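You operate a simulated robot arm through the tools that you are given. There is no shell and no other tool.

Carry out the task below with a simulated robot arm. There is one attempt and no reset: what you move stays moved.

## Task
Put things in order on the far end of the left bench. At the end: the white token (marked "A") from the far end of the left bench stands where the green cup stood; the clear jelly jar is on the orange coaster; the green cup from the far end of the left bench stands where the clear jelly jar stood; the white ice cube from the far end of the left bench is on the white dish; whatever was shut is shut again. Leave all else as you found it, and nothing knocked over. Set down upright: jelly jar.

The check looks at the end state, three seconds after you hand in, the way a careful person would. Anything else that was tipped, shoved, dropped, spilled or broken makes it a failure.

## Robot
A 6-joint arm with a two-finger parallel gripper, fixed in place. Base frame: the origin is on the floor under the middle of its stand, x ahead of it, y to its left, z up; the work surface is at about z = 0.8. Units: m, rad, N and s.
With the tool pointing down near the work surface it reaches from about 0.26 to 0.68 m from the base axis. Its first joint turns from -1.152 to 1.152 rad. Payload 2.9 kg.
Tool frame: the origin (TCP) lies between the finger pads and is the grasp point; the fingertips stand 0.03 m ahead of it; z points along the fingers, y is the line along which they close. The gripper opens to 0.11 m. The fingers are 0.02 m wide and 0.01 m thick; the gripper's body (0.048 by 0.112 m) begins 0.055 m behind the TCP.
Orientation is that of the tool frame in the base frame, as a unit quaternion [w, x, y, z]. With the fingers straight down and closing along the base's y, the tool's x points along the base's -x, its y along +y and its z along -z.

## Interface
- The arm moves only by the tool apply_moves. Its argument "motion" is a list of rows, each a list of 3 entries, a list of its own where there are three numbers: the shift along the tool's x, y, z in m, then the turn, a rotation vector about the tool's x, y, z in rad, then the closure in counts, from 0 (fully open) to 255 (shut). In form: [[[tx, ty, tz], [rx, ry, rz], jaw], ...]. A call has 1 to 20 rows; each row shifts and turns the commanded pose from where the row before left it, along the tool's axes as they then stand. Rows are played at 5 a second. More than 0.05 m and 0.15 rad between two rows, or a gripper value outside its range, and nothing of the call is played. A pose out of reach is approached as far as the arm can. The call stops where the force on the tool passes 40 N (or 10 N more than at its start, if that is more) or the arm is blocked; 0.2 s more then pass. Each finger travels about 0.108 m/s and halts on what it meets, pressing with about 45 N; the grip force reading is that of the motor and also rises with nothing between the fingers. The clock runs only during rows and for 0.2 s after the last one: add rows that do not move to give the fingers time. It gives the time, the measured TCP pose, the force on the tool (base axes), the opening and the grip force at its end, in the units of the frame above (readings bear some noise), with the torque about the TCP (base axes, N m) and any sound that the robot's microphone picked up.
- Cameras (640 x 400 px; columns grow to the right, rows downward): "scene" is fixed at [0.0613, 0.4236, 1.3796]; the picture's right is [-0.88, -0.47, 0.00], its down [-0.29, 0.54, -0.79] and it looks along [0.38, -0.70, -0.61] (base axes); focal length 334 px, centre (320, 200). "wrist" rides on the gripper at [0.072, 0.017, -0.103] in the tool frame; the picture's right is [-0.23, 0.97, 0.00], its down [-0.76, -0.18, -0.62] and it looks along [-0.61, -0.14, 0.78] (tool axes); focal length 222 px, centre (320, 200). There is no depth. A picture from a camera that has moved, and an enlarged one, comes with that camera's place and axes in the base frame and with its lens.
- grab_frame(camera): a new picture of that camera. The clock stands still meanwhile.
- inspect(camera, box): a new picture of the part [left, top, right, bottom] of that camera's present view, enlarged. The clock stands still meanwhile.
- job_done(): hands the job in; it is judged then, once.

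Places have to be worked out from the pictures, the camera data and where the tool is seen. Open the gripper and draw the arm clear of the work before you hand the job in, unless the task says otherwise.

The tools are called after ">>>" by a JSON object that holds its "fn" and its "kwargs". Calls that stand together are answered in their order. apply_moves: Moves the arm, as the interface text tells. Its arguments: {"type":"object","properties":{"motion":{"type":"array","items":{"type":"array"}}},"required":["motion"]} The other tools are called the same way: grab_frame (camera) takes a picture; inspect (camera, box) takes an enlarged picture of a part of a camera's view; job_done () hands the job in.

At the start:

```text
time_s: 0.0
ee_pos: [0.4985, -0.0928, 1.0497]
tool_rot: [0.0, 0.0, 1.0, 0.0]
contact_force: [-0.3, -0.6, -1.0]
moment: [-0.03, 0.0, 0.01]
gripper_width: 0.1099
gripper_force: 0.1
```

scene: 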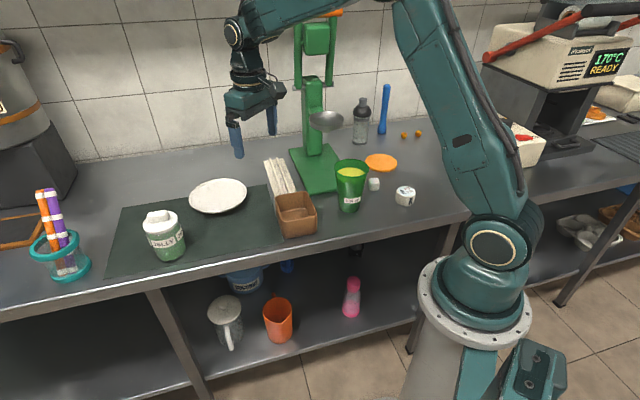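
wrist: 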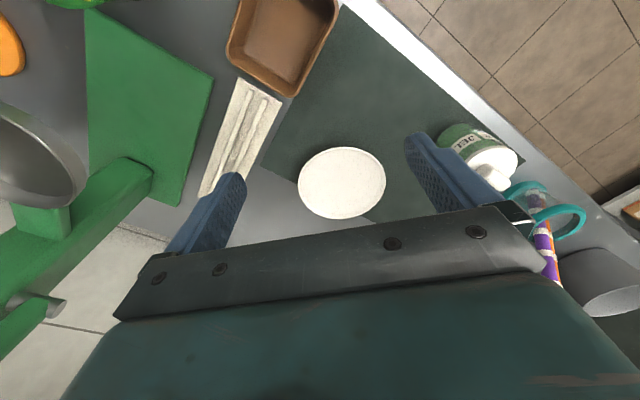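

I'll start with enlarged views of the bench to identify the objects and locate them.

>>> {"fn": "inspect", "kwargs": {"camera": "scene", "box": [100, 140, 280, 280]}}

>>> {"fn": "inspect", "kwargs": {"camera": "scene", "box": [260, 90, 440, 240]}}

>>> {"fn": "inspect", "kwargs": {"camera": "scene", "box": [460, 0, 640, 240]}}

>>> {"fn": "inspect", "kwargs": {"camera": "scene", "box": [0, 140, 180, 290]}}

>>> {"fn": "inspect", "kwargs": {"camera": "scene", "box": [180, 230, 400, 390]}}

```text
2.86 times, centred on (190, 210) of scene
camera zoom: at [0.0613, 0.4236, 1.3796], right [-0.88, -0.47, 0.0], down [-0.29, 0.54, -0.79], along [0.38, -0.7, -0.61], focal length 954 px, centre (691, 171)
```

zoom: 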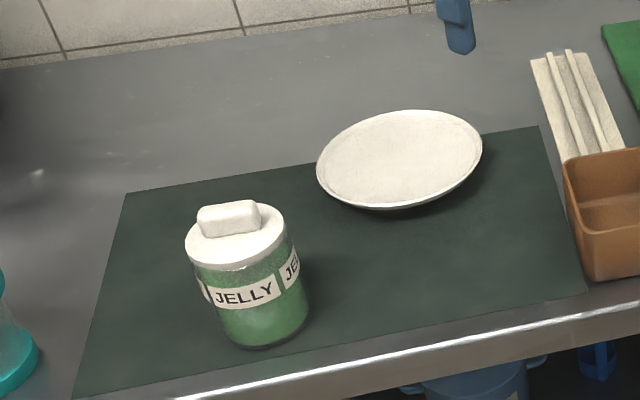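

```text
2.67 times, centred on (350, 165) of scene
camera zoom: at [0.0613, 0.4236, 1.3796], right [-0.88, -0.47, 0.0], down [-0.29, 0.54, -0.79], along [0.38, -0.7, -0.61], focal length 891 px, centre (240, 293)
```

zoom: 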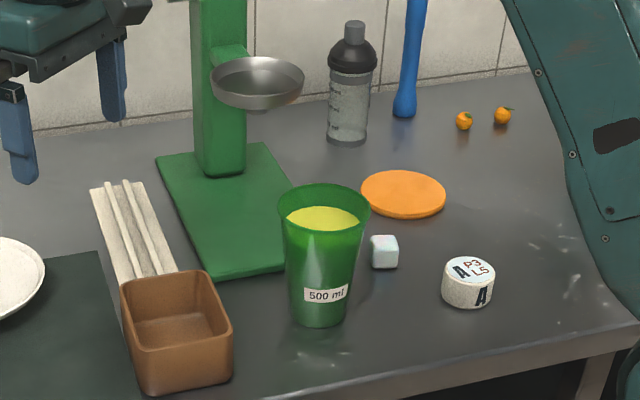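

```text
1.67 times, centred on (550, 120) of scene
camera zoom: at [0.0613, 0.4236, 1.3796], right [-0.88, -0.47, 0.0], down [-0.29, 0.54, -0.79], along [0.38, -0.7, -0.61], focal length 557 px, centre (-63, 333)
```

zoom: 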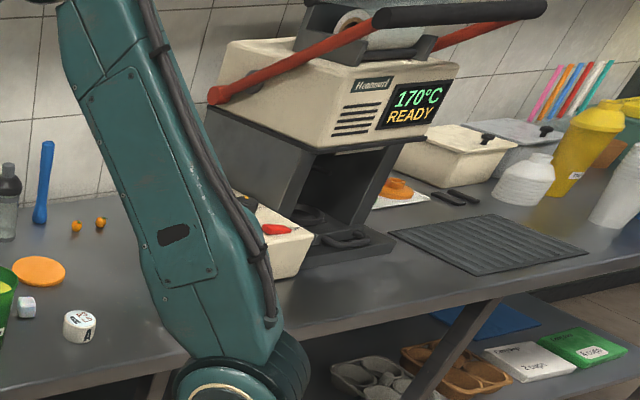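

```text
2.67 times, centred on (90, 215) of scene
camera zoom: at [0.0613, 0.4236, 1.3796], right [-0.88, -0.47, 0.0], down [-0.29, 0.54, -0.79], along [0.38, -0.7, -0.61], focal length 891 px, centre (933, 160)
```

zoom: 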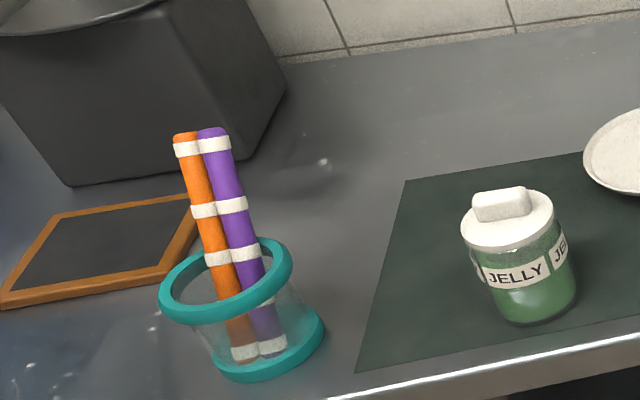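

```text
2.50 times, centred on (290, 310) of scene
camera zoom: at [0.0613, 0.4236, 1.3796], right [-0.88, -0.47, 0.0], down [-0.29, 0.54, -0.79], along [0.38, -0.7, -0.61], focal length 835 px, centre (395, -75)
```

zoom: 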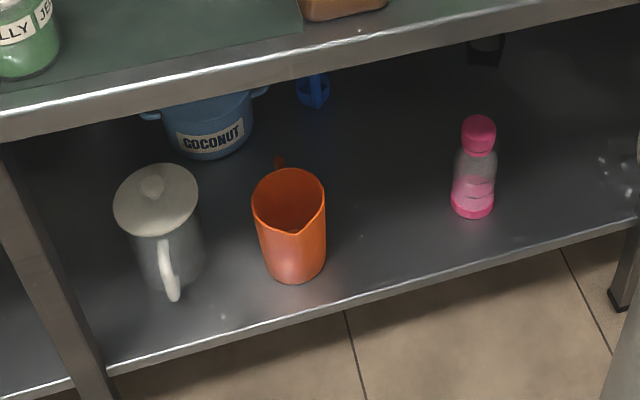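

The main objects are identified. I'll look closer at the jar, cup, cube and token to get their shapes, sizes and exact positions.

>>> {"fn": "inspect", "kwargs": {"camera": "scene", "box": [130, 195, 202, 270]}}

>>> {"fn": "inspect", "kwargs": {"camera": "scene", "box": [325, 150, 425, 220]}}

>>> {"fn": "inspect", "kwargs": {"camera": "scene", "box": [180, 165, 260, 225]}}

>>> {"fn": "inspect", "kwargs": {"camera": "wrist", "box": [270, 120, 540, 260]}}

>>> {"fn": "inspect", "kwargs": {"camera": "scene", "box": [220, 0, 400, 200]}}

```text
5.33 times, centred on (166, 232) of scene
camera zoom: at [0.0613, 0.4236, 1.3796], right [-0.88, -0.47, 0.0], down [-0.29, 0.54, -0.79], along [0.38, -0.7, -0.61], focal length 1781 px, centre (1141, 27)
```

zoom: 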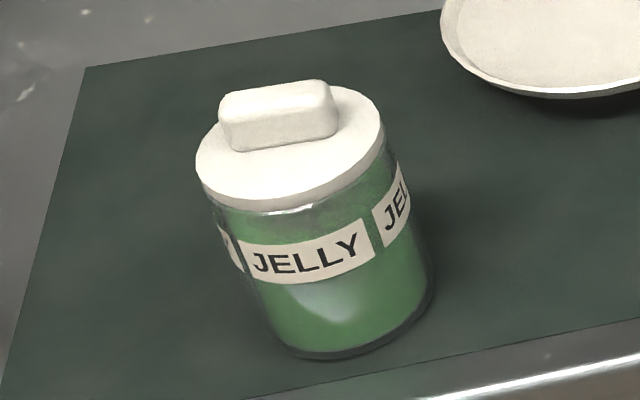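

```text
5.71 times, centred on (375, 185) of scene
camera zoom: at [0.0613, 0.4236, 1.3796], right [-0.88, -0.47, 0.0], down [-0.29, 0.54, -0.79], along [0.38, -0.7, -0.61], focal length 1909 px, centre (6, 286)
```

zoom: 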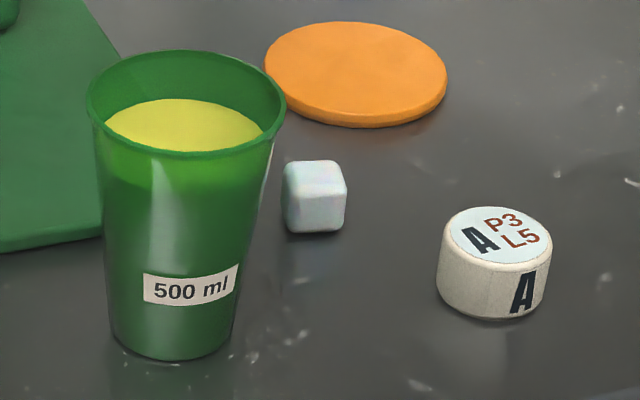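

```text
6.67 times, centred on (220, 195) of scene
camera zoom: at [0.0613, 0.4236, 1.3796], right [-0.88, -0.47, 0.0], down [-0.29, 0.54, -0.79], along [0.38, -0.7, -0.61], focal length 2227 px, centre (987, 233)
```

zoom: 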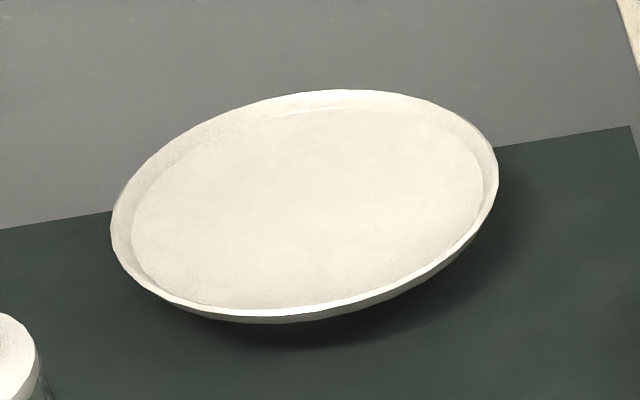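

```text
2.37 times, centred on (405, 190) of wrist
camera zoom: at [0.4256, -0.0763, 1.1519], right [0.23, 0.97, 0.0], down [0.76, -0.18, 0.62], along [0.61, -0.14, -0.78], focal length 526 px, centre (118, 224)
```

zoom: 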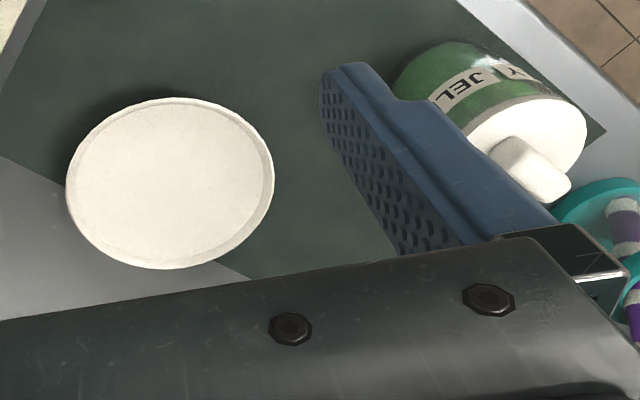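

```text
2.00 times, centred on (310, 100) of scene
camera zoom: at [0.0613, 0.4236, 1.3796], right [-0.88, -0.47, 0.0], down [-0.29, 0.54, -0.79], along [0.38, -0.7, -0.61], focal length 668 px, centre (340, 400)
```

zoom: 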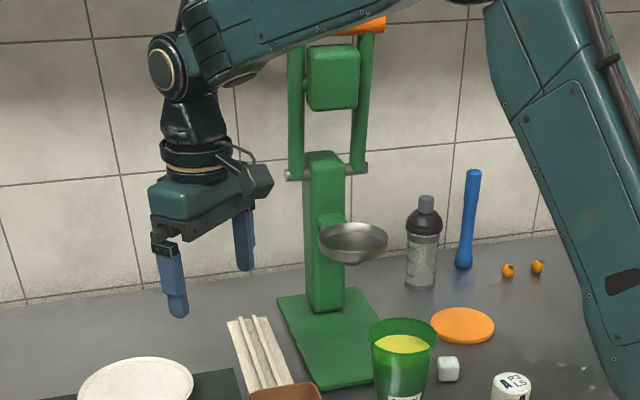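

The jar's lid may be slightly wider than its body, which affects how I grip it. I'll zoom in more on the lid edge.

>>> {"fn": "inspect", "kwargs": {"camera": "scene", "box": [140, 205, 190, 240]}}

>>> {"fn": "inspect", "kwargs": {"camera": "wrist", "box": [420, 110, 530, 200]}}

>>> {"fn": "inspect", "kwargs": {"camera": "scene", "box": [215, 60, 295, 165]}}

```text
11.43 times, centred on (165, 222) of scene
camera zoom: at [0.0613, 0.4236, 1.3796], right [-0.88, -0.47, 0.0], down [-0.29, 0.54, -0.79], along [0.38, -0.7, -0.61], focal length 3817 px, centre (2091, -57)
```

zoom: 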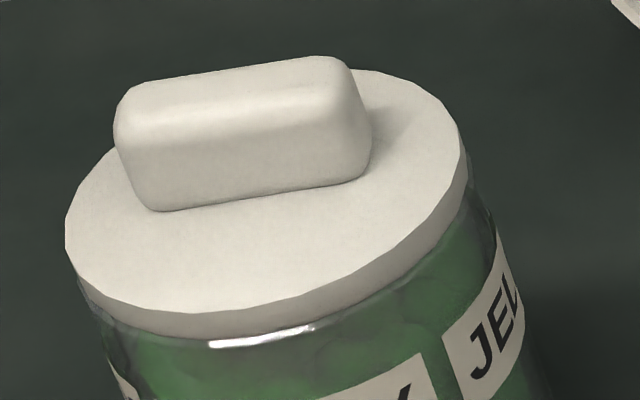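

```text
4.44 times, centred on (475, 155) of wrist
camera zoom: at [0.4256, -0.0763, 1.1519], right [0.23, 0.97, 0.0], down [0.76, -0.18, 0.62], along [0.61, -0.14, -0.78], focal length 987 px, centre (-369, 400)
```

zoom: 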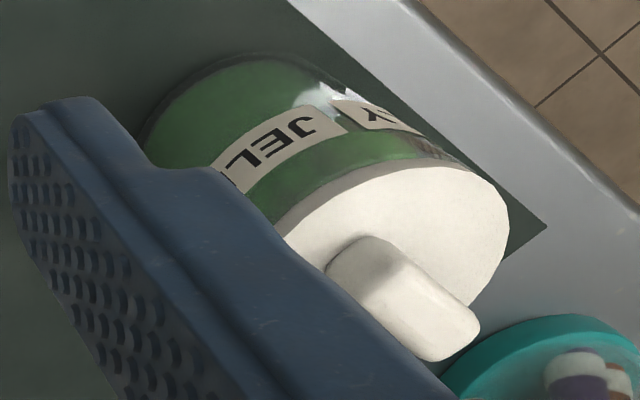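

```text
3.81 times, centred on (255, 112) of scene
camera zoom: at [0.0613, 0.4236, 1.3796], right [-0.88, -0.47, 0.0], down [-0.29, 0.54, -0.79], along [0.38, -0.7, -0.61], focal length 1272 px, centre (568, 533)
```

zoom: 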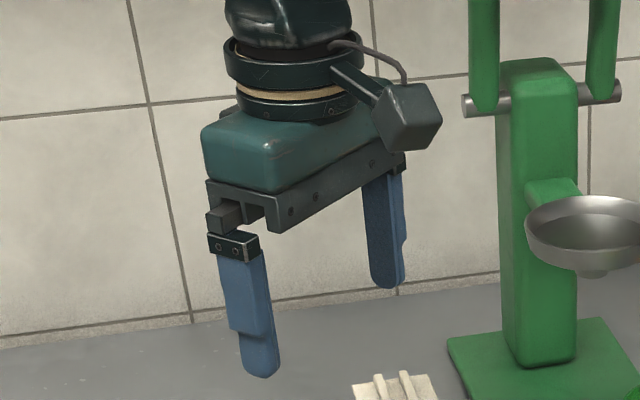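

The jar is a plain cylinder about 0.079 m across at roughly (0.633, 0.102), with the lid top near z 0.889 and the knob top near 0.91. I'll move above it with the jaws open and check the alignment.

>>> {"fn": "apply_moves", "kwargs": {"motion": [[[-0.0224, 0.0325, 0.008], [0, 0, 0], 0], [[-0.0224, 0.0325, 0.008], [0, 0, 0], 0], [[-0.0224, 0.0325, 0.008], [0, 0, 0], 0], [[-0.0224, 0.0325, 0.008], [0, 0, 0], 0], [[-0.0224, 0.0325, 0.008], [0, 0, 0], 0], [[-0.0224, 0.0325, 0.008], [0, 0, 0], 0], [[0, 0, 0], [0, 0, 0], 0]]}}

>>> {"fn": "grab_frame", "kwargs": {"camera": "wrist"}}

>>> {"fn": "grab_frame", "kwargs": {"camera": "scene"}}

```text
time_s: 1.6
ee_pos: [0.6328, 0.1021, 1.0028]
tool_rot: [0.0, 0.0, 1.0, 0.001]
contact_force: [-0.1, 0.8, -0.4]
moment: [0.04, 0.02, -0.01]
gripper_width: 0.11
gripper_force: 0.1
```

```text
taken
camera wrist: at [0.5608, 0.1201, 1.1049], right [0.23, 0.97, 0.0], down [0.76, -0.18, 0.62], along [0.61, -0.14, -0.78], focal length 222 px, centre (320, 200)
```

wrist: 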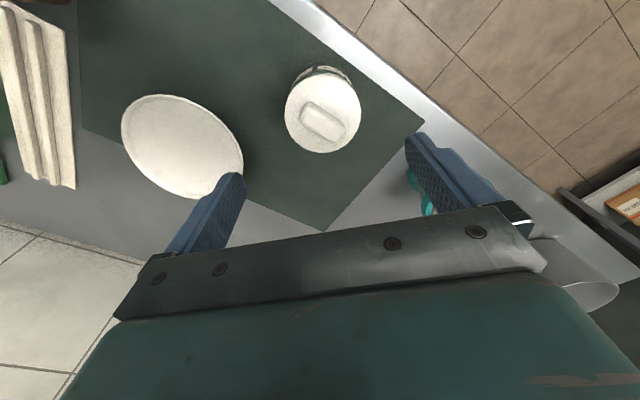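

```text
taken
```

scene: 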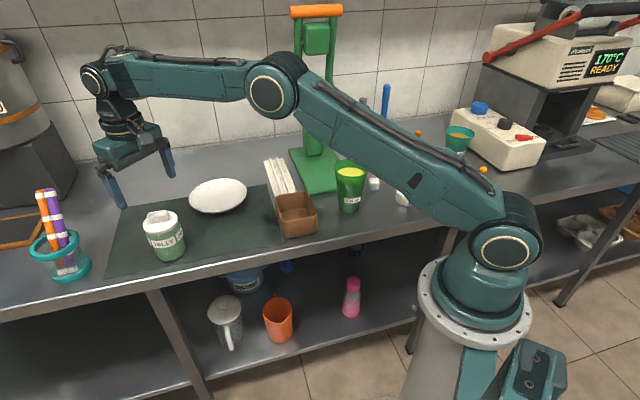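

Intersecting the two camera rays puts the jar nearer (0.627, 0.106). I'll shift slightly, come down to just above the knob, and check again.

>>> {"fn": "apply_moves", "kwargs": {"motion": [[[0.006, 0.004, 0.025], [0, 0, 0], 0], [[0, 0, 0.02], [0, 0, 0], 0], [[0, 0, 0], [0, 0, 0], 0]]}}

>>> {"fn": "grab_frame", "kwargs": {"camera": "wrist"}}

>>> {"fn": "inspect", "kwargs": {"camera": "scene", "box": [90, 140, 220, 270]}}

```text
time_s: 2.4
ee_pos: [0.6286, 0.1059, 0.9564]
tool_rot: [0.0, 0.001, 1.0, 0.0]
contact_force: [0.2, -0.6, 0.3]
moment: [0.01, -0.01, 0.0]
gripper_width: 0.1099
gripper_force: 0.1
```

```text
taken
camera wrist: at [0.5554, 0.1237, 1.0588], right [0.23, 0.97, 0.0], down [0.76, -0.18, 0.62], along [0.61, -0.14, -0.78], focal length 222 px, centre (320, 200)
```

wrist: 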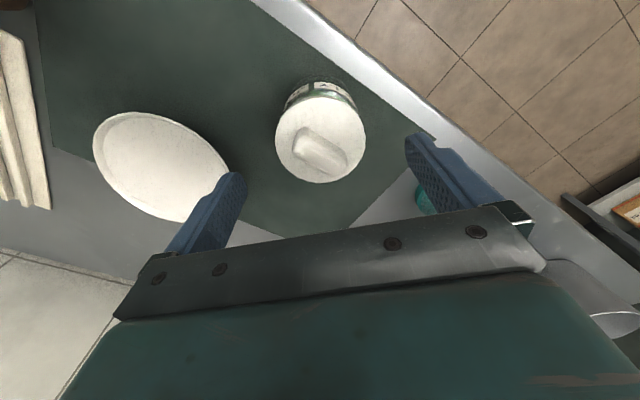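

```text
3.08 times, centred on (155, 205) of scene
camera zoom: at [0.0612, 0.4236, 1.3796], right [-0.88, -0.47, 0.0], down [-0.29, 0.54, -0.79], along [0.38, -0.7, -0.61], focal length 1028 px, centre (828, 185)
```

zoom: 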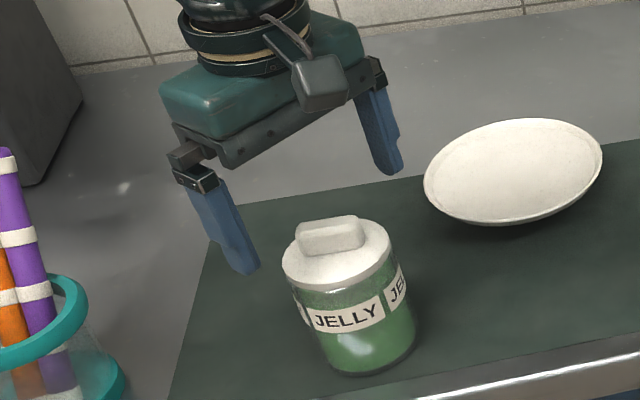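

The lid centre now lies right under the TCP, so the jar is at about (0.6285, 0.106). I'll lower the open jaws around it.

>>> {"fn": "apply_moves", "kwargs": {"motion": [[[0, 0, 0.02], [0, 0, 0], 0], [[0, 0, 0.02], [0, 0, 0], 0], [[0, 0, 0.02], [0, 0, 0], 0], [[0, 0, 0.015], [0, 0, 0], 0], [[0, 0, 0.013], [0, 0, 0], 0], [[0, 0, 0], [0, 0, 0], 0]]}}

>>> {"fn": "inspect", "kwargs": {"camera": "scene", "box": [90, 160, 220, 270]}}

>>> {"fn": "grab_frame", "kwargs": {"camera": "wrist"}}

```text
time_s: 3.8
ee_pos: [0.6268, 0.1043, 0.8675]
tool_rot: [0.0, 0.0, 1.0, 0.0]
contact_force: [-0.5, 0.1, -0.6]
moment: [-0.02, 0.02, -0.02]
gripper_width: 0.1098
gripper_force: 0.1
```

```text
3.64 times, centred on (155, 215) of scene
camera zoom: at [0.0613, 0.4236, 1.3796], right [-0.88, -0.47, 0.0], down [-0.29, 0.54, -0.79], along [0.38, -0.7, -0.61], focal length 1215 px, centre (920, 146)
```

zoom: 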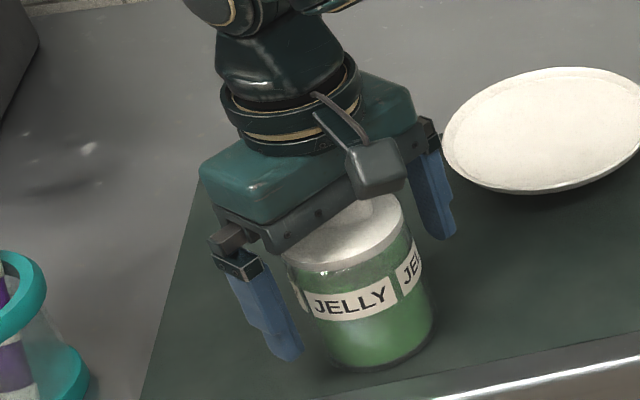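

```text
taken
camera wrist: at [0.554, 0.1218, 0.9705], right [0.23, 0.97, 0.0], down [0.76, -0.18, 0.62], along [0.61, -0.14, -0.78], focal length 222 px, centre (320, 200)
```

wrist: 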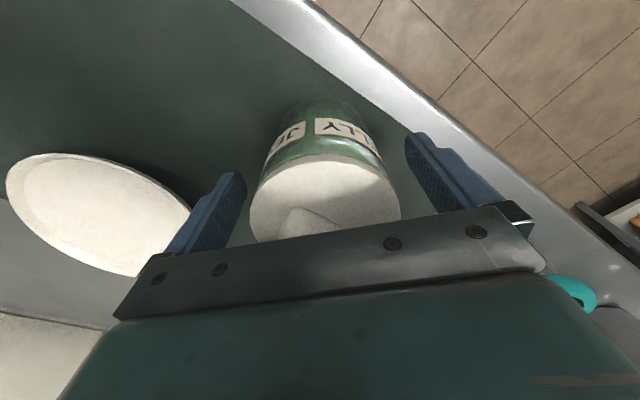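

The jar is centred between the fingers with no contact. I'll close the jaws on it in place.

>>> {"fn": "apply_moves", "kwargs": {"motion": [[[0, 0, 0], [0, 0, 0], 60], [[0, 0, 0], [0, 0, 0], 90], [[0, 0, 0], [0, 0, 0], 110], [[0, 0, 0], [0, 0, 0], 110], [[0, 0, 0], [0, 0, 0], 110]]}}

>>> {"fn": "grab_frame", "kwargs": {"camera": "wrist"}}

```text
time_s: 5.0
ee_pos: [0.6267, 0.1054, 0.8683]
tool_rot: [0.0, 0.0, 1.0, 0.0]
contact_force: [-0.7, 0.8, 0.2]
moment: [0.1, -0.07, 0.02]
gripper_width: 0.0712
gripper_force: 45.4
```

```text
taken
camera wrist: at [0.554, 0.122, 0.9708], right [0.23, 0.97, 0.0], down [0.76, -0.18, 0.62], along [0.61, -0.14, -0.78], focal length 222 px, centre (320, 200)
```

wrist: 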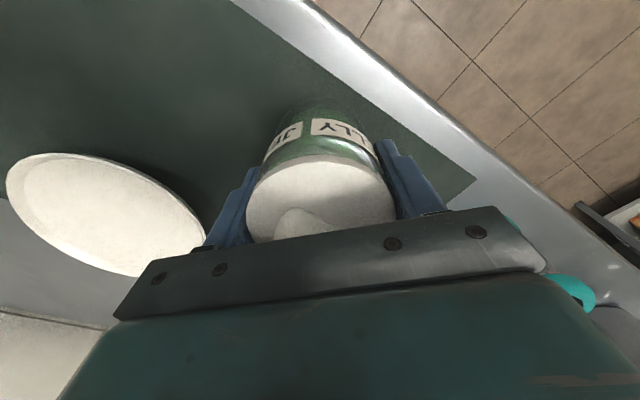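

The fingers stopped at 0.071 m with 45 N. I'll lift about 2 cm and check that the body comes up together with the lid.

>>> {"fn": "apply_moves", "kwargs": {"motion": [[[0, 0, -0.01], [0, 0, 0], 110], [[0, 0, -0.01], [0, 0, 0], 110], [[0, 0, 0], [0, 0, 0], 110]]}}

>>> {"fn": "inspect", "kwargs": {"camera": "scene", "box": [110, 180, 220, 270]}}

>>> {"fn": "grab_frame", "kwargs": {"camera": "wrist"}}

```text
time_s: 5.8
ee_pos: [0.6279, 0.1054, 0.8878]
tool_rot: [-0.001, -0.001, 1.0, 0.0]
contact_force: [0.4, 0.3, -3.6]
moment: [0.03, -0.02, -0.01]
gripper_width: 0.0713
gripper_force: 45.2
```

```text
4.44 times, centred on (165, 225) of scene
camera zoom: at [0.0613, 0.4236, 1.3796], right [-0.88, -0.47, 0.0], down [-0.29, 0.54, -0.79], along [0.38, -0.7, -0.61], focal length 1484 px, centre (1009, 89)
```

zoom: 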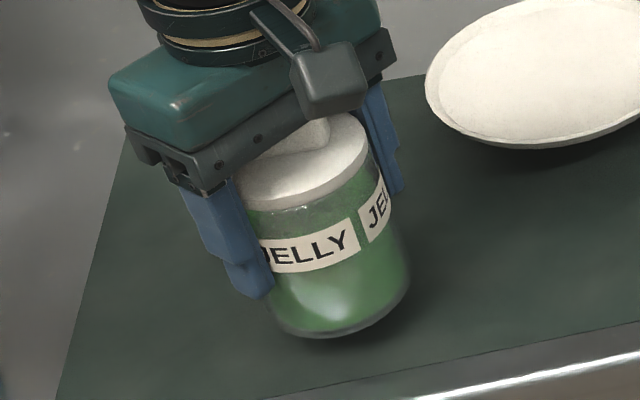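

```text
taken
camera wrist: at [0.5543, 0.1228, 0.9908], right [0.23, 0.97, 0.0], down [0.76, -0.18, 0.62], along [0.61, -0.14, -0.78], focal length 222 px, centre (320, 200)
```

wrist: 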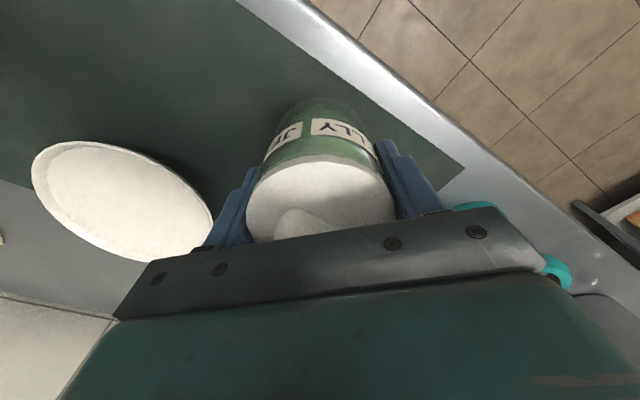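

The whole jar came up (about 3.6 N) and stays upright with its lid on. I'll carry it up and around, closer to the base, clear of the dish, box, cup and pan.

>>> {"fn": "apply_moves", "kwargs": {"motion": [[[0, 0, -0.03], [0, 0, 0], 110], [[0, 0, -0.03], [0, 0, 0], 110], [[0.017, -0.0064, -0.0255], [0, 0, 0], 110], [[0.017, -0.0064, -0.0255], [0, 0, 0], 110], [[0.017, -0.0064, -0.0255], [0, 0, 0], 110], [[0.017, -0.0064, -0.0255], [0, 0, 0], 110], [[0.0275, -0.02, -0.0125], [0, 0, 0], 110], [[0.0275, -0.02, -0.0125], [0, 0, 0], 110], [[0.0275, -0.02, -0.0125], [0, 0, 0], 110], [[0.0275, -0.02, -0.0125], [0, 0, 0], 110], [[0.0125, -0.03, 0], [0, 0, 0], 110], [[0.0125, -0.03, 0], [0, 0, 0], 110], [[0.0125, -0.03, 0], [0, 0, 0], 110], [[0.0125, -0.03, 0], [0, 0, 0], 110], [[0.015, -0.0325, 0], [0, 0, 0], 110], [[0.015, -0.0325, 0], [0, 0, 0], 110], [[0.015, -0.0325, 0], [0, 0, 0], 110], [[0.015, -0.0325, 0], [0, 0, 0], 110], [[0, 0, 0], [0, 0, 0], 110]]}}

>>> {"fn": "grab_frame", "kwargs": {"camera": "scene"}}

>>> {"fn": "grab_frame", "kwargs": {"camera": "wrist"}}

```text
time_s: 9.8
ee_pos: [0.3368, -0.2492, 1.1019]
tool_rot: [0.001, 0.0, 1.0, 0.0]
contact_force: [0.2, 0.4, -4.2]
moment: [0.0, 0.0, 0.01]
gripper_width: 0.0714
gripper_force: 45.1
```

```text
taken
```

scene: 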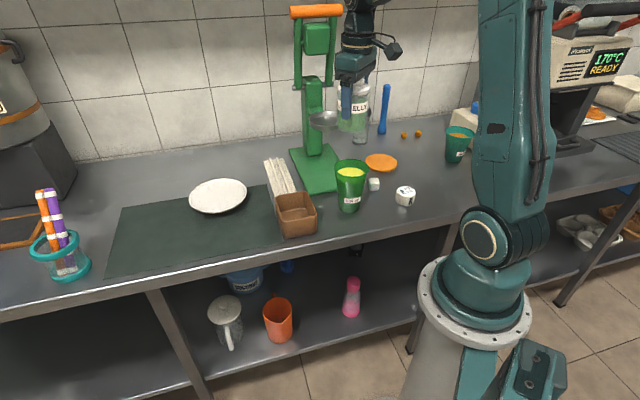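

```text
taken
camera wrist: at [0.2647, -0.2328, 1.2048], right [0.23, 0.97, 0.0], down [0.76, -0.18, 0.62], along [0.61, -0.14, -0.78], focal length 222 px, centre (320, 200)
```

wrist: 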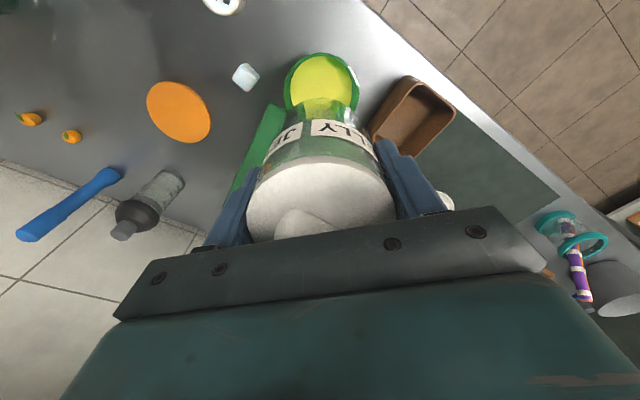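

Both cameras agree that the coaster is at about (0.3275, -0.499). I'll carry the jar over it and start down.

>>> {"fn": "apply_moves", "kwargs": {"motion": [[[0.0067, -0.0302, 0], [0, 0, 0], 110], [[0.0067, -0.0302, 0], [0, 0, 0], 110], [[0.0067, -0.0302, 0], [0, 0, 0], 110], [[0.0067, -0.0302, 0], [0, 0, 0], 110], [[-0.0044, -0.03225, 0], [0, 0, 0], 110], [[-0.0044, -0.03225, 0], [0, 0, 0], 110], [[-0.0044, -0.03225, 0], [0, 0, 0], 110], [[-0.0044, -0.03225, 0], [0, 0, 0], 110], [[0, 0, 0.035], [0, 0, 0], 110], [[0, 0, 0.035], [0, 0, 0], 110], [[0, 0, 0.035], [0, 0, 0], 110], [[0, 0, 0.035], [0, 0, 0], 110], [[0, 0, 0], [0, 0, 0], 110]]}}

>>> {"fn": "grab_frame", "kwargs": {"camera": "scene"}}

>>> {"fn": "grab_frame", "kwargs": {"camera": "wrist"}}

```text
time_s: 12.6
ee_pos: [0.3294, -0.4993, 0.9611]
tool_rot: [0.0, 0.0, 1.0, 0.0]
contact_force: [0.7, -0.7, -3.7]
moment: [0.02, 0.02, 0.0]
gripper_width: 0.0714
gripper_force: 44.8
```

```text
taken
```

scene: 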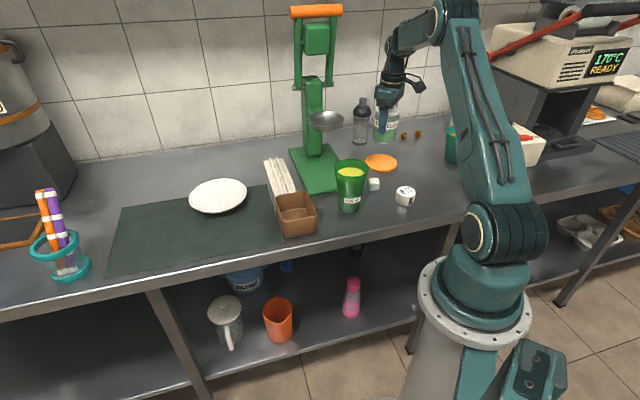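

```text
taken
camera wrist: at [0.2558, -0.4817, 1.0632], right [0.23, 0.97, 0.0], down [0.76, -0.18, 0.62], along [0.61, -0.14, -0.78], focal length 222 px, centre (320, 200)
```

wrist: 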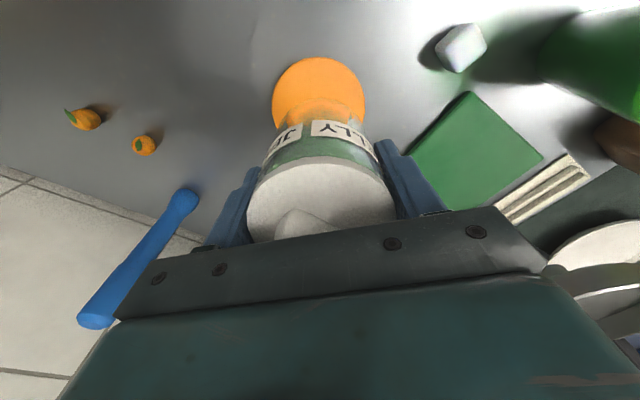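

The coaster is centred under the jar. I'll descend to about 1 cm above it, then creep down until I feel contact.

>>> {"fn": "apply_moves", "kwargs": {"motion": [[[0, 0, 0.025], [0, 0, 0], 110], [[0, 0, 0.025], [0, 0, 0], 110], [[0, 0, 0.02], [0, 0, 0], 110], [[0, 0, 0.008], [0, 0, 0], 110], [[0, 0, 0], [0, 0, 0], 110]]}}

>>> {"fn": "inspect", "kwargs": {"camera": "scene", "box": [335, 80, 435, 190]}}

```text
time_s: 13.8
ee_pos: [0.3324, -0.4997, 0.8821]
tool_rot: [0.0, 0.0, 1.0, 0.0]
contact_force: [-0.5, 0.3, -4.3]
moment: [0.02, 0.02, 0.01]
gripper_width: 0.0712
gripper_force: 44.7
```

```text
3.64 times, centred on (385, 135) of scene
camera zoom: at [0.0613, 0.4235, 1.3797], right [-0.88, -0.47, 0.0], down [-0.29, 0.54, -0.79], along [0.38, -0.7, -0.61], focal length 1215 px, centre (84, 436)
```

zoom: 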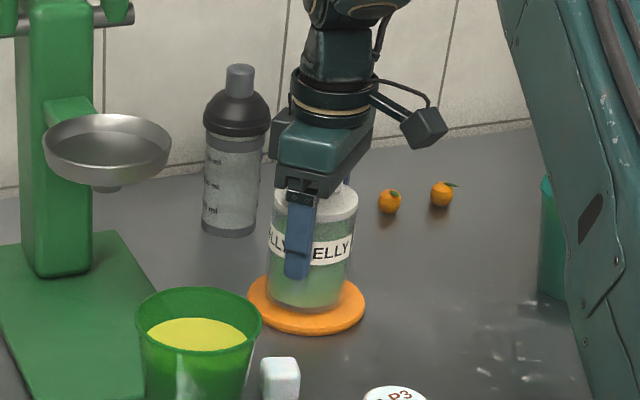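

The jar is centred just above the coaster. I'll creep down in 2 mm steps and watch the force.

>>> {"fn": "apply_moves", "kwargs": {"motion": [[[0, 0, 0.002], [0, 0, 0], 110], [[0, 0, 0.002], [0, 0, 0], 110], [[0, 0, 0], [0, 0, 0], 110]]}}

```text
time_s: 14.6
ee_pos: [0.3313, -0.4994, 0.8776]
tool_rot: [0.001, 0.0, 1.0, 0.0]
contact_force: [1.0, 0.5, -4.3]
moment: [-0.02, -0.02, -0.01]
gripper_width: 0.0713
gripper_force: 44.3
```

There's no contact at TCP z 0.8776, so I'll continue creeping down.

>>> {"fn": "apply_moves", "kwargs": {"motion": [[[0, 0, 0.0015], [0, 0, 0], 110], [[0, 0, 0.0015], [0, 0, 0], 110], [[0, 0, 0], [0, 0, 0], 110]]}}

```text
time_s: 15.4
ee_pos: [0.3309, -0.4996, 0.878]
tool_rot: [0.002, -0.001, 1.0, -0.002]
contact_force: [1.4, 5.0, 20.8]
moment: [0.62, -0.04, -0.01]
gripper_width: 0.0713
gripper_force: 45.3
```

Contact: the force swung to about +20 N up, so the jar is on the coaster. I'll ease off 2 mm of push and open the jaws.

>>> {"fn": "apply_moves", "kwargs": {"motion": [[[0, 0, -0.002], [0, 0, 0], 110], [[0, 0, 0], [0, 0, 0], 110], [[0, 0, 0], [0, 0, 0], 80], [[0, 0, 0], [0, 0, 0], 60], [[0, 0, 0], [0, 0, 0], 30], [[0, 0, 0], [0, 0, 0], 0], [[0, 0, 0], [0, 0, 0], 0]]}}

>>> {"fn": "inspect", "kwargs": {"camera": "scene", "box": [335, 80, 435, 190]}}

>>> {"fn": "grab_frame", "kwargs": {"camera": "wrist"}}

```text
time_s: 17.0
ee_pos: [0.3296, -0.4999, 0.8776]
tool_rot: [0.0, 0.0, 1.0, 0.0]
contact_force: [0.6, -0.2, -0.6]
moment: [-0.02, -0.01, 0.0]
gripper_width: 0.1101
gripper_force: 0.0
```

```text
3.64 times, centred on (385, 135) of scene
camera zoom: at [0.0612, 0.4236, 1.3796], right [-0.88, -0.47, 0.0], down [-0.29, 0.54, -0.79], along [0.38, -0.7, -0.61], focal length 1215 px, centre (84, 436)
```

zoom: 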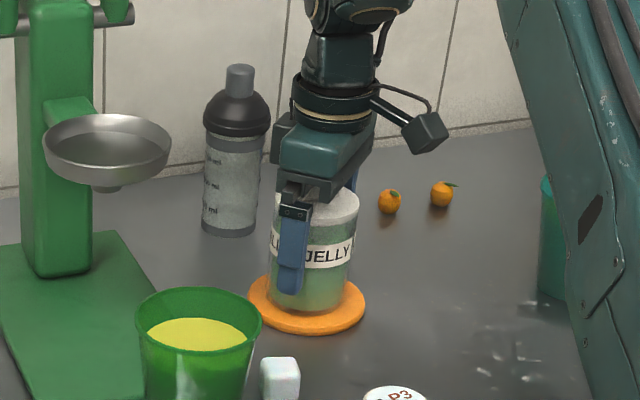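

```text
taken
camera wrist: at [0.2566, -0.4823, 0.9801], right [0.23, 0.97, 0.0], down [0.76, -0.18, 0.62], along [0.61, -0.14, -0.78], focal length 222 px, centre (320, 200)
```

wrist: 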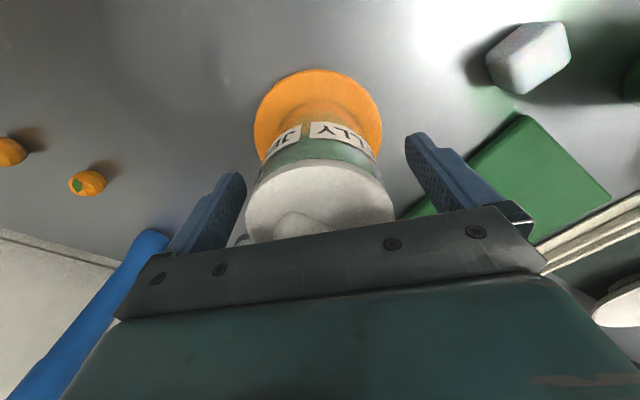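

The jar stands released on the coaster with its lid on. I'll raise the open gripper straight up, then move over the green cup.

>>> {"fn": "apply_moves", "kwargs": {"motion": [[[0, 0, -0.02], [0, 0, 0], 0], [[0, 0, -0.03], [0, 0, 0], 0], [[0, 0, -0.04], [0, 0, 0], 0], [[0, 0, -0.04], [0, 0, 0], 0], [[0, 0, -0.04], [0, 0, 0], 0], [[0, 0, -0.03], [0, 0, 0], 0], [[0.0012, 0.0367, 0], [0, 0, 0], 0], [[0.0012, 0.0367, 0], [0, 0, 0], 0], [[0.0012, 0.0367, 0], [0, 0, 0], 0], [[0.0012, 0.0367, 0], [0, 0, 0], 0], [[0.0012, 0.0367, 0], [0, 0, 0], 0], [[0.0012, 0.0367, 0], [0, 0, 0], 0], [[0.0012, 0.0367, 0], [0, 0, 0], 0], [[0, 0, 0.03], [0, 0, 0], 0], [[0, 0, 0.03], [0, 0, 0], 0], [[0, 0, 0], [0, 0, 0], 0]]}}

>>> {"fn": "grab_frame", "kwargs": {"camera": "scene"}}

>>> {"fn": "grab_frame", "kwargs": {"camera": "wrist"}}

```text
time_s: 20.4
ee_pos: [0.3227, -0.2431, 1.0174]
tool_rot: [0.0, -0.001, 1.0, 0.0]
contact_force: [0.2, 0.5, -0.1]
moment: [-0.01, 0.0, -0.01]
gripper_width: 0.1098
gripper_force: 0.0
```

```text
taken
```

scene: 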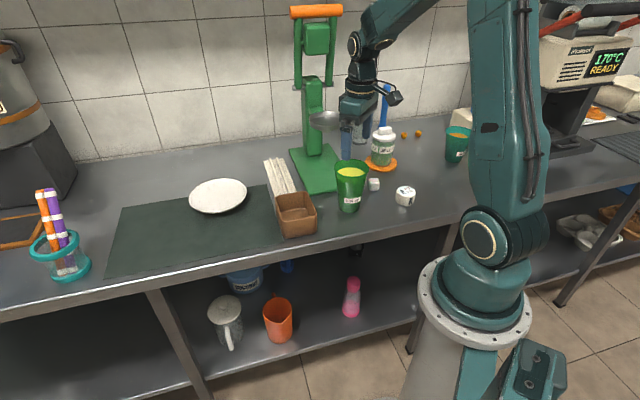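

```text
taken
camera wrist: at [0.2481, -0.225, 1.1197], right [0.23, 0.97, 0.0], down [0.76, -0.18, 0.62], along [0.61, -0.14, -0.78], focal length 222 px, centre (320, 200)
```

wrist: 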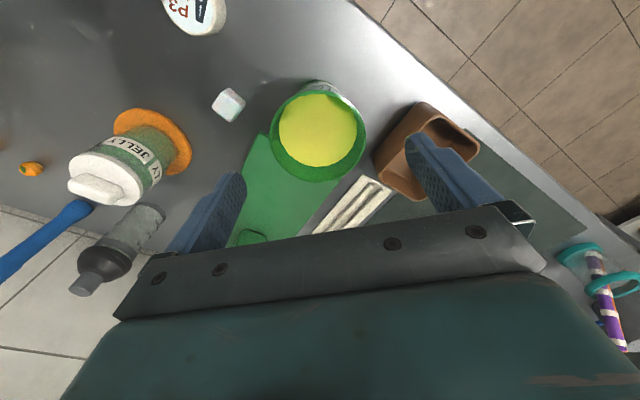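

The cup rim is centred between the fingers, about 0.085 m across, and the space on both sides is clear. I'll lower the open jaws around the upper cup.

>>> {"fn": "apply_moves", "kwargs": {"motion": [[[-0.001, 0, 0.025], [0, 0, 0], 0], [[0, 0, 0.025], [0, 0, 0], 0], [[0, 0, 0.025], [0, 0, 0], 0], [[0, 0, 0.02], [0, 0, 0], 0], [[0, 0, 0.015], [0, 0, 0], 0], [[0, 0, 0], [0, 0, 0], 0]]}}

>>> {"fn": "grab_frame", "kwargs": {"camera": "wrist"}}

>>> {"fn": "inspect", "kwargs": {"camera": "scene", "box": [300, 100, 420, 225]}}

```text
time_s: 21.8
ee_pos: [0.3225, -0.2429, 0.9072]
tool_rot: [0.0, 0.001, 1.0, 0.0]
contact_force: [0.2, 0.5, -0.4]
moment: [0.04, -0.01, 0.0]
gripper_width: 0.1101
gripper_force: 0.0
```

```text
taken
camera wrist: at [0.2491, -0.2258, 1.0095], right [0.23, 0.97, 0.0], down [0.76, -0.18, 0.62], along [0.61, -0.14, -0.78], focal length 222 px, centre (320, 200)
```

wrist: 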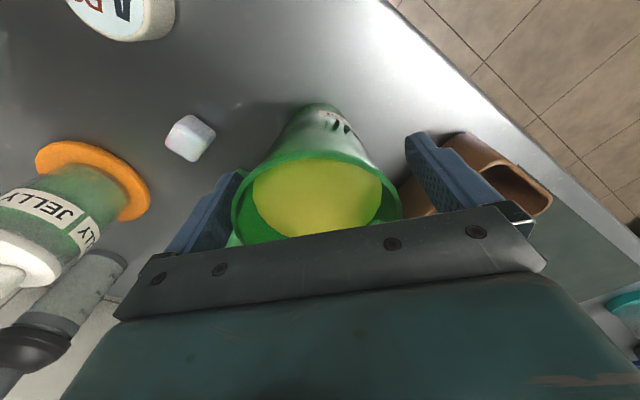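

```text
3.20 times, centred on (360, 162) of scene
camera zoom: at [0.0613, 0.4236, 1.3796], right [-0.88, -0.47, 0.0], down [-0.29, 0.54, -0.79], along [0.38, -0.7, -0.61], focal length 1069 px, centre (192, 320)
```

zoom: 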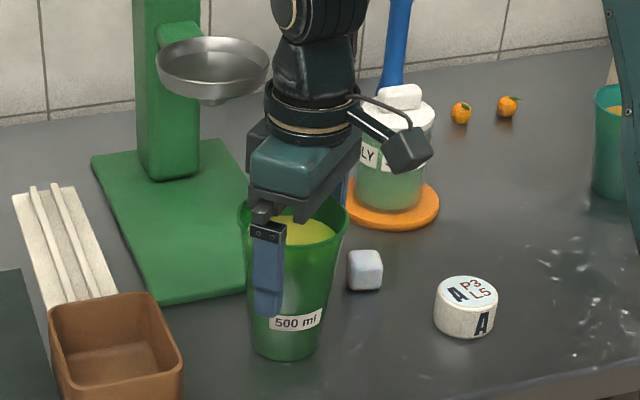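

The cup is centred between the fingers. I'll close gradually to avoid jolting the liquid.

>>> {"fn": "apply_moves", "kwargs": {"motion": [[[0, 0, 0], [0, 0, 0], 30], [[0, 0, 0], [0, 0, 0], 45], [[0, 0, 0], [0, 0, 0], 55], [[0, 0, 0], [0, 0, 0], 62], [[0, 0, 0], [0, 0, 0], 70], [[0, 0, 0], [0, 0, 0], 70]]}}

>>> {"fn": "grab_frame", "kwargs": {"camera": "wrist"}}

```text
time_s: 23.2
ee_pos: [0.3208, -0.2432, 0.9066]
tool_rot: [0.001, 0.0, 1.0, 0.0]
contact_force: [0.0, -0.5, 2.8]
moment: [0.15, 0.03, 0.04]
gripper_width: 0.0829
gripper_force: 44.6
```

```text
taken
camera wrist: at [0.2491, -0.2258, 1.0098], right [0.23, 0.97, 0.0], down [0.76, -0.18, 0.62], along [0.61, -0.14, -0.78], focal length 222 px, centre (320, 200)
```

wrist: 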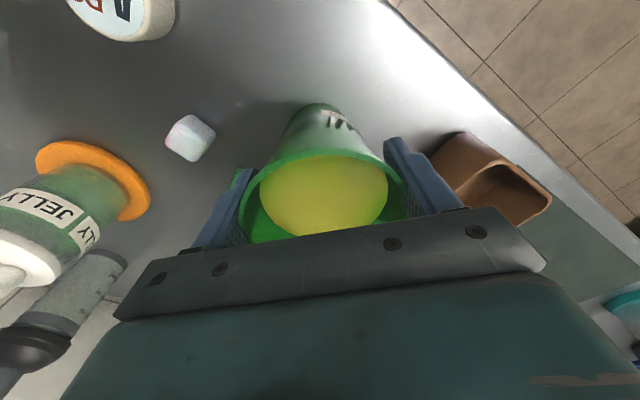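

The rim is gripped at 0.083 m. In the wrist view the rim moved slightly, so I'll check whether the cup tilted before lifting.

>>> {"fn": "inspect", "kwargs": {"camera": "scene", "box": [315, 140, 395, 220]}}

>>> {"fn": "inspect", "kwargs": {"camera": "wrist", "box": [180, 90, 460, 265]}}

```text
5.00 times, centred on (355, 180) of scene
camera zoom: at [0.0612, 0.4236, 1.3796], right [-0.88, -0.47, 0.0], down [-0.29, 0.54, -0.79], along [0.38, -0.7, -0.61], focal length 1670 px, centre (145, 300)
```

zoom: 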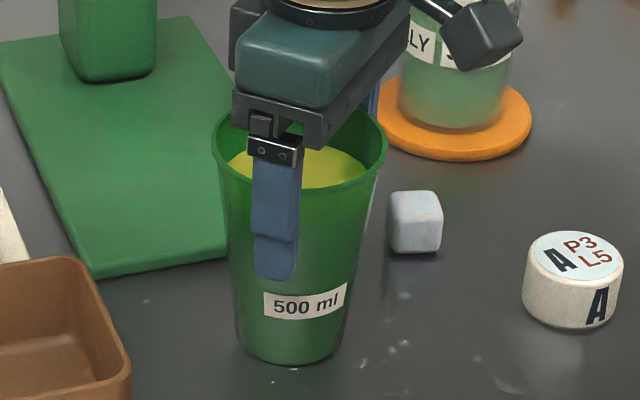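

```text
2.29 times, centred on (320, 178) of wrist
camera zoom: at [0.2491, -0.2258, 1.0098], right [0.23, 0.97, 0.0], down [0.76, -0.18, 0.62], along [0.61, -0.14, -0.78], focal length 508 px, centre (320, 251)
```

zoom: 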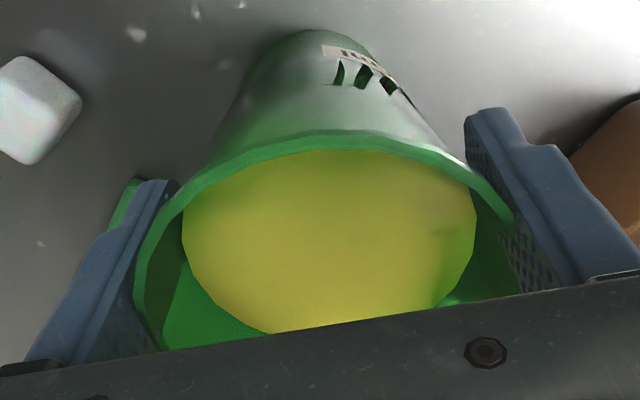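

The cup is upright and securely gripped. I'll lift slowly by a few centimetres and check.

>>> {"fn": "apply_moves", "kwargs": {"motion": [[[0, 0, 0], [0, 0, 0], 75], [[0, 0, -0.004], [0, 0, 0], 75], [[0, 0, -0.007], [0, 0, 0], 75], [[0, 0, -0.009], [0, 0, 0], 75], [[0, 0, -0.006], [0, 0, 0], 75], [[0, 0, -0.003], [0, 0, 0], 75], [[0, 0, 0], [0, 0, 0], 75]]}}

>>> {"fn": "inspect", "kwargs": {"camera": "scene", "box": [315, 130, 395, 220]}}

>>> {"fn": "grab_frame", "kwargs": {"camera": "wrist"}}

```text
time_s: 24.8
ee_pos: [0.3217, -0.2425, 0.9376]
tool_rot: [0.0, 0.0, 1.0, 0.0]
contact_force: [0.7, -1.4, -3.6]
moment: [0.0, 0.01, -0.01]
gripper_width: 0.0826
gripper_force: 44.7
```

```text
4.44 times, centred on (355, 175) of scene
camera zoom: at [0.0613, 0.4235, 1.3797], right [-0.88, -0.47, 0.0], down [-0.29, 0.54, -0.79], along [0.38, -0.7, -0.61], focal length 1484 px, centre (164, 311)
```

zoom: 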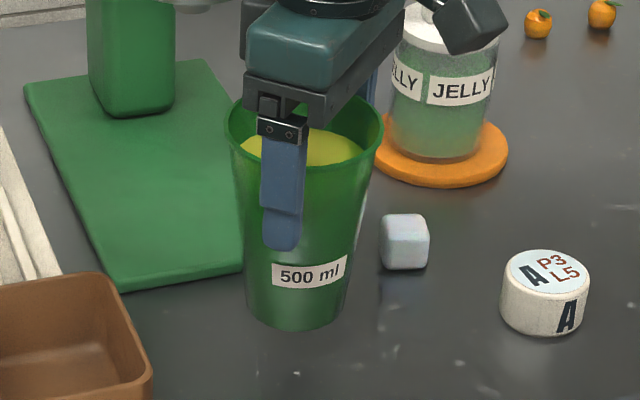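

```text
taken
camera wrist: at [0.2493, -0.2253, 1.0394], right [0.23, 0.97, 0.0], down [0.76, -0.18, 0.62], along [0.61, -0.14, -0.78], focal length 222 px, centre (320, 200)
```

wrist: 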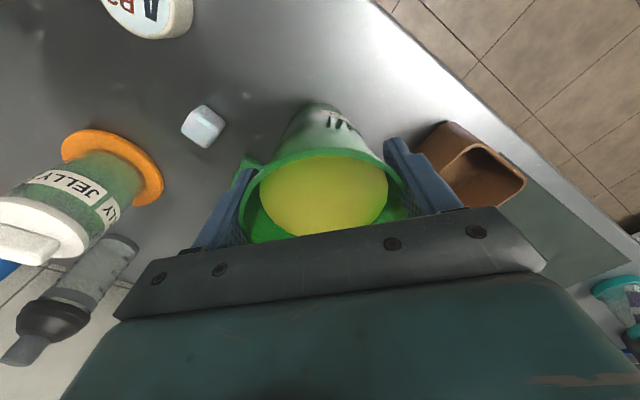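

The cup hangs upright with about 3.6 N of weight and steady liquid. I'll raise it and carry it slowly, with gentle ramps, toward the jar's old spot.

>>> {"fn": "apply_moves", "kwargs": {"motion": [[[0, 0, -0.006], [0, 0, 0], 75], [[0, 0, -0.012], [0, 0, 0], 75], [[0, 0, -0.018], [0, 0, 0], 75], [[0, 0, -0.02], [0, 0, 0], 75], [[0, 0, -0.018], [0, 0, 0], 75], [[0, 0, -0.012], [0, 0, 0], 75], [[0, 0, -0.006], [0, 0, 0], 75], [[-0.0033, 0.00376, 0], [0, 0, 0], 75], [[-0.00659, 0.00752, 0], [0, 0, 0], 75], [[-0.00989, 0.01128, 0], [0, 0, 0], 75], [[-0.01318, 0.01504, 0], [0, 0, 0], 75], [[-0.01318, 0.01504, 0], [0, 0, 0], 75], [[-0.01318, 0.01504, 0], [0, 0, 0], 75], [[-0.01318, 0.01504, 0], [0, 0, 0], 75], [[-0.01318, 0.01504, 0], [0, 0, 0], 75], [[-0.01318, 0.01504, 0], [0, 0, 0], 75], [[-0.01318, 0.01504, 0], [0, 0, 0], 75], [[-0.00989, 0.01128, 0], [0, 0, 0], 75], [[-0.00659, 0.00752, 0], [0, 0, 0], 75], [[-0.0033, 0.00376, 0], [0, 0, 0], 75]]}}

>>> {"fn": "grab_frame", "kwargs": {"camera": "scene"}}

>>> {"fn": "grab_frame", "kwargs": {"camera": "wrist"}}

```text
time_s: 29.0
ee_pos: [0.4546, -0.0926, 1.0289]
tool_rot: [0.0, 0.0, 1.0, -0.001]
contact_force: [0.4, -0.5, -4.4]
moment: [0.03, 0.06, -0.02]
gripper_width: 0.0827
gripper_force: 44.5
```

```text
taken
```

scene: 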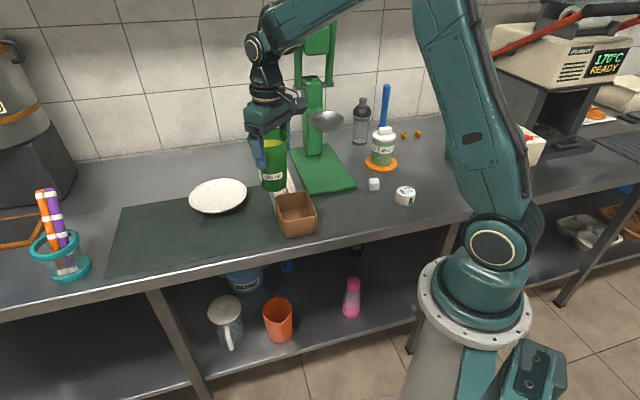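

```text
taken
camera wrist: at [0.3818, -0.0752, 1.1314], right [0.23, 0.97, 0.0], down [0.76, -0.18, 0.62], along [0.61, -0.14, -0.78], focal length 222 px, centre (320, 200)
```

wrist: 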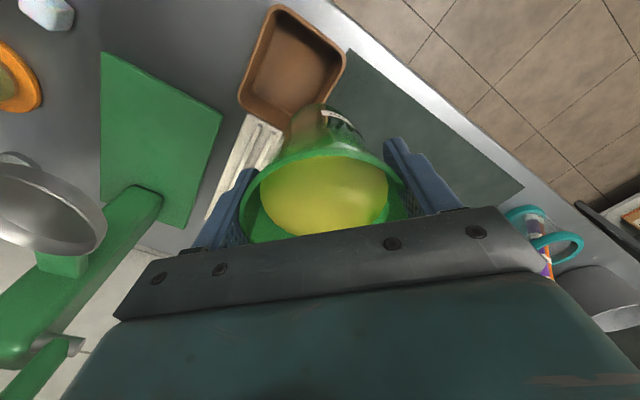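

The cup is steady and nothing has spilled. I'll continue slowly to above the jar's old spot at (0.627, 0.105).

>>> {"fn": "apply_moves", "kwargs": {"motion": [[[-0.0033, 0.00377, 0], [0, 0, 0], 75], [[-0.00657, 0.00754, 0], [0, 0, 0], 75], [[-0.00986, 0.0113, 0], [0, 0, 0], 75], [[-0.01328, 0.01522, 0], [0, 0, 0], 75], [[-0.01328, 0.01522, 0], [0, 0, 0], 75], [[-0.01328, 0.01522, 0], [0, 0, 0], 75], [[-0.01328, 0.01522, 0], [0, 0, 0], 75], [[-0.01328, 0.01522, 0], [0, 0, 0], 75], [[-0.01328, 0.01522, 0], [0, 0, 0], 75], [[-0.01328, 0.01522, 0], [0, 0, 0], 75], [[-0.01328, 0.01522, 0], [0, 0, 0], 75], [[-0.01328, 0.01522, 0], [0, 0, 0], 75], [[-0.01328, 0.01522, 0], [0, 0, 0], 75], [[-0.00986, 0.0113, 0], [0, 0, 0], 75], [[-0.00657, 0.00754, 0], [0, 0, 0], 75], [[-0.0033, 0.00377, 0], [0, 0, 0], 75], [[0, 0, 0], [0, 0, 0], 75]]}}

>>> {"fn": "grab_frame", "kwargs": {"camera": "scene"}}

>>> {"fn": "grab_frame", "kwargs": {"camera": "wrist"}}

```text
time_s: 32.6
ee_pos: [0.6269, 0.1055, 1.0285]
tool_rot: [0.0, -0.001, 1.0, 0.0]
contact_force: [-0.7, -0.5, -4.0]
moment: [0.01, 0.01, -0.02]
gripper_width: 0.0828
gripper_force: 45.3
```

```text
taken
```

scene: 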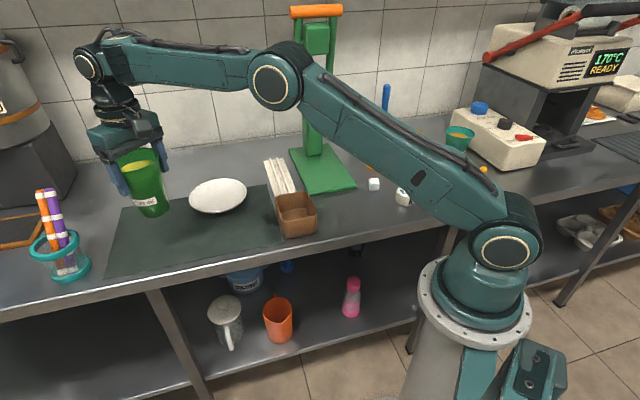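

```text
taken
camera wrist: at [0.554, 0.1226, 1.1316], right [0.23, 0.97, 0.0], down [0.76, -0.18, 0.62], along [0.61, -0.14, -0.78], focal length 222 px, centre (320, 200)
```

wrist: 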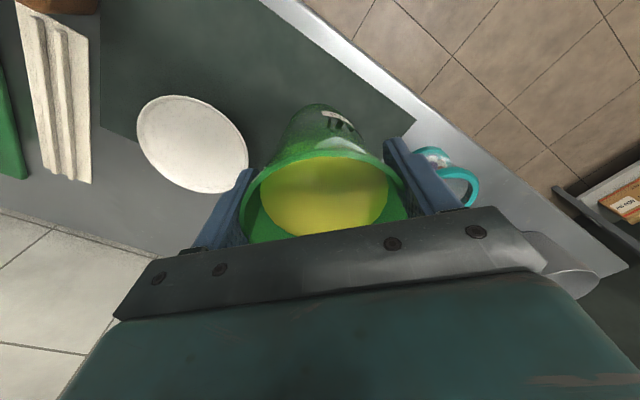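

The cup is directly over the jar's old spot. I'll lower it slowly to about 1 cm above the mat.

>>> {"fn": "apply_moves", "kwargs": {"motion": [[[0, 0, 0.006], [0, 0, 0], 75], [[0, 0, 0.012], [0, 0, 0], 75], [[0, 0, 0.018], [0, 0, 0], 75], [[0, 0, 0.02], [0, 0, 0], 75], [[0, 0, 0.02], [0, 0, 0], 75], [[0, 0, 0.018], [0, 0, 0], 75], [[0, 0, 0.012], [0, 0, 0], 75], [[0, 0, 0.006], [0, 0, 0], 75], [[0, 0, 0], [0, 0, 0], 75]]}}

>>> {"fn": "inspect", "kwargs": {"camera": "scene", "box": [100, 160, 220, 270]}}

```text
time_s: 34.6
ee_pos: [0.6251, 0.1042, 0.9154]
tool_rot: [0.0, 0.0, 1.0, -0.001]
contact_force: [0.6, 0.7, -4.5]
moment: [0.01, 0.02, 0.0]
gripper_width: 0.0826
gripper_force: 45.1
```

```text
3.64 times, centred on (160, 215) of scene
camera zoom: at [0.0613, 0.4236, 1.3796], right [-0.88, -0.47, 0.0], down [-0.29, 0.54, -0.79], along [0.38, -0.7, -0.61], focal length 1215 px, centre (902, 146)
```

zoom: 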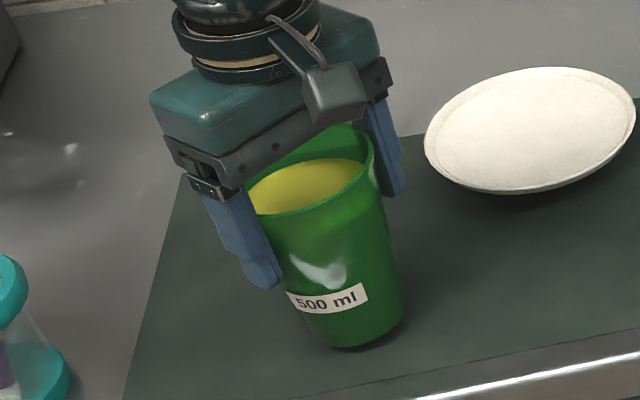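

The cup is a few millimetres above the mat, upright and level. I'll creep down until I feel contact.

>>> {"fn": "apply_moves", "kwargs": {"motion": [[[0, 0, 0.002], [0, 0, 0], 75], [[0, 0, 0.002], [0, 0, 0], 75], [[0, 0, 0.002], [0, 0, 0], 75], [[0, 0, 0], [0, 0, 0], 75]]}}

```text
time_s: 35.6
ee_pos: [0.6264, 0.1044, 0.9103]
tool_rot: [0.0, 0.0, 1.0, 0.0]
contact_force: [0.0, -0.7, -3.8]
moment: [0.01, 0.05, -0.02]
gripper_width: 0.0823
gripper_force: 45.0
```

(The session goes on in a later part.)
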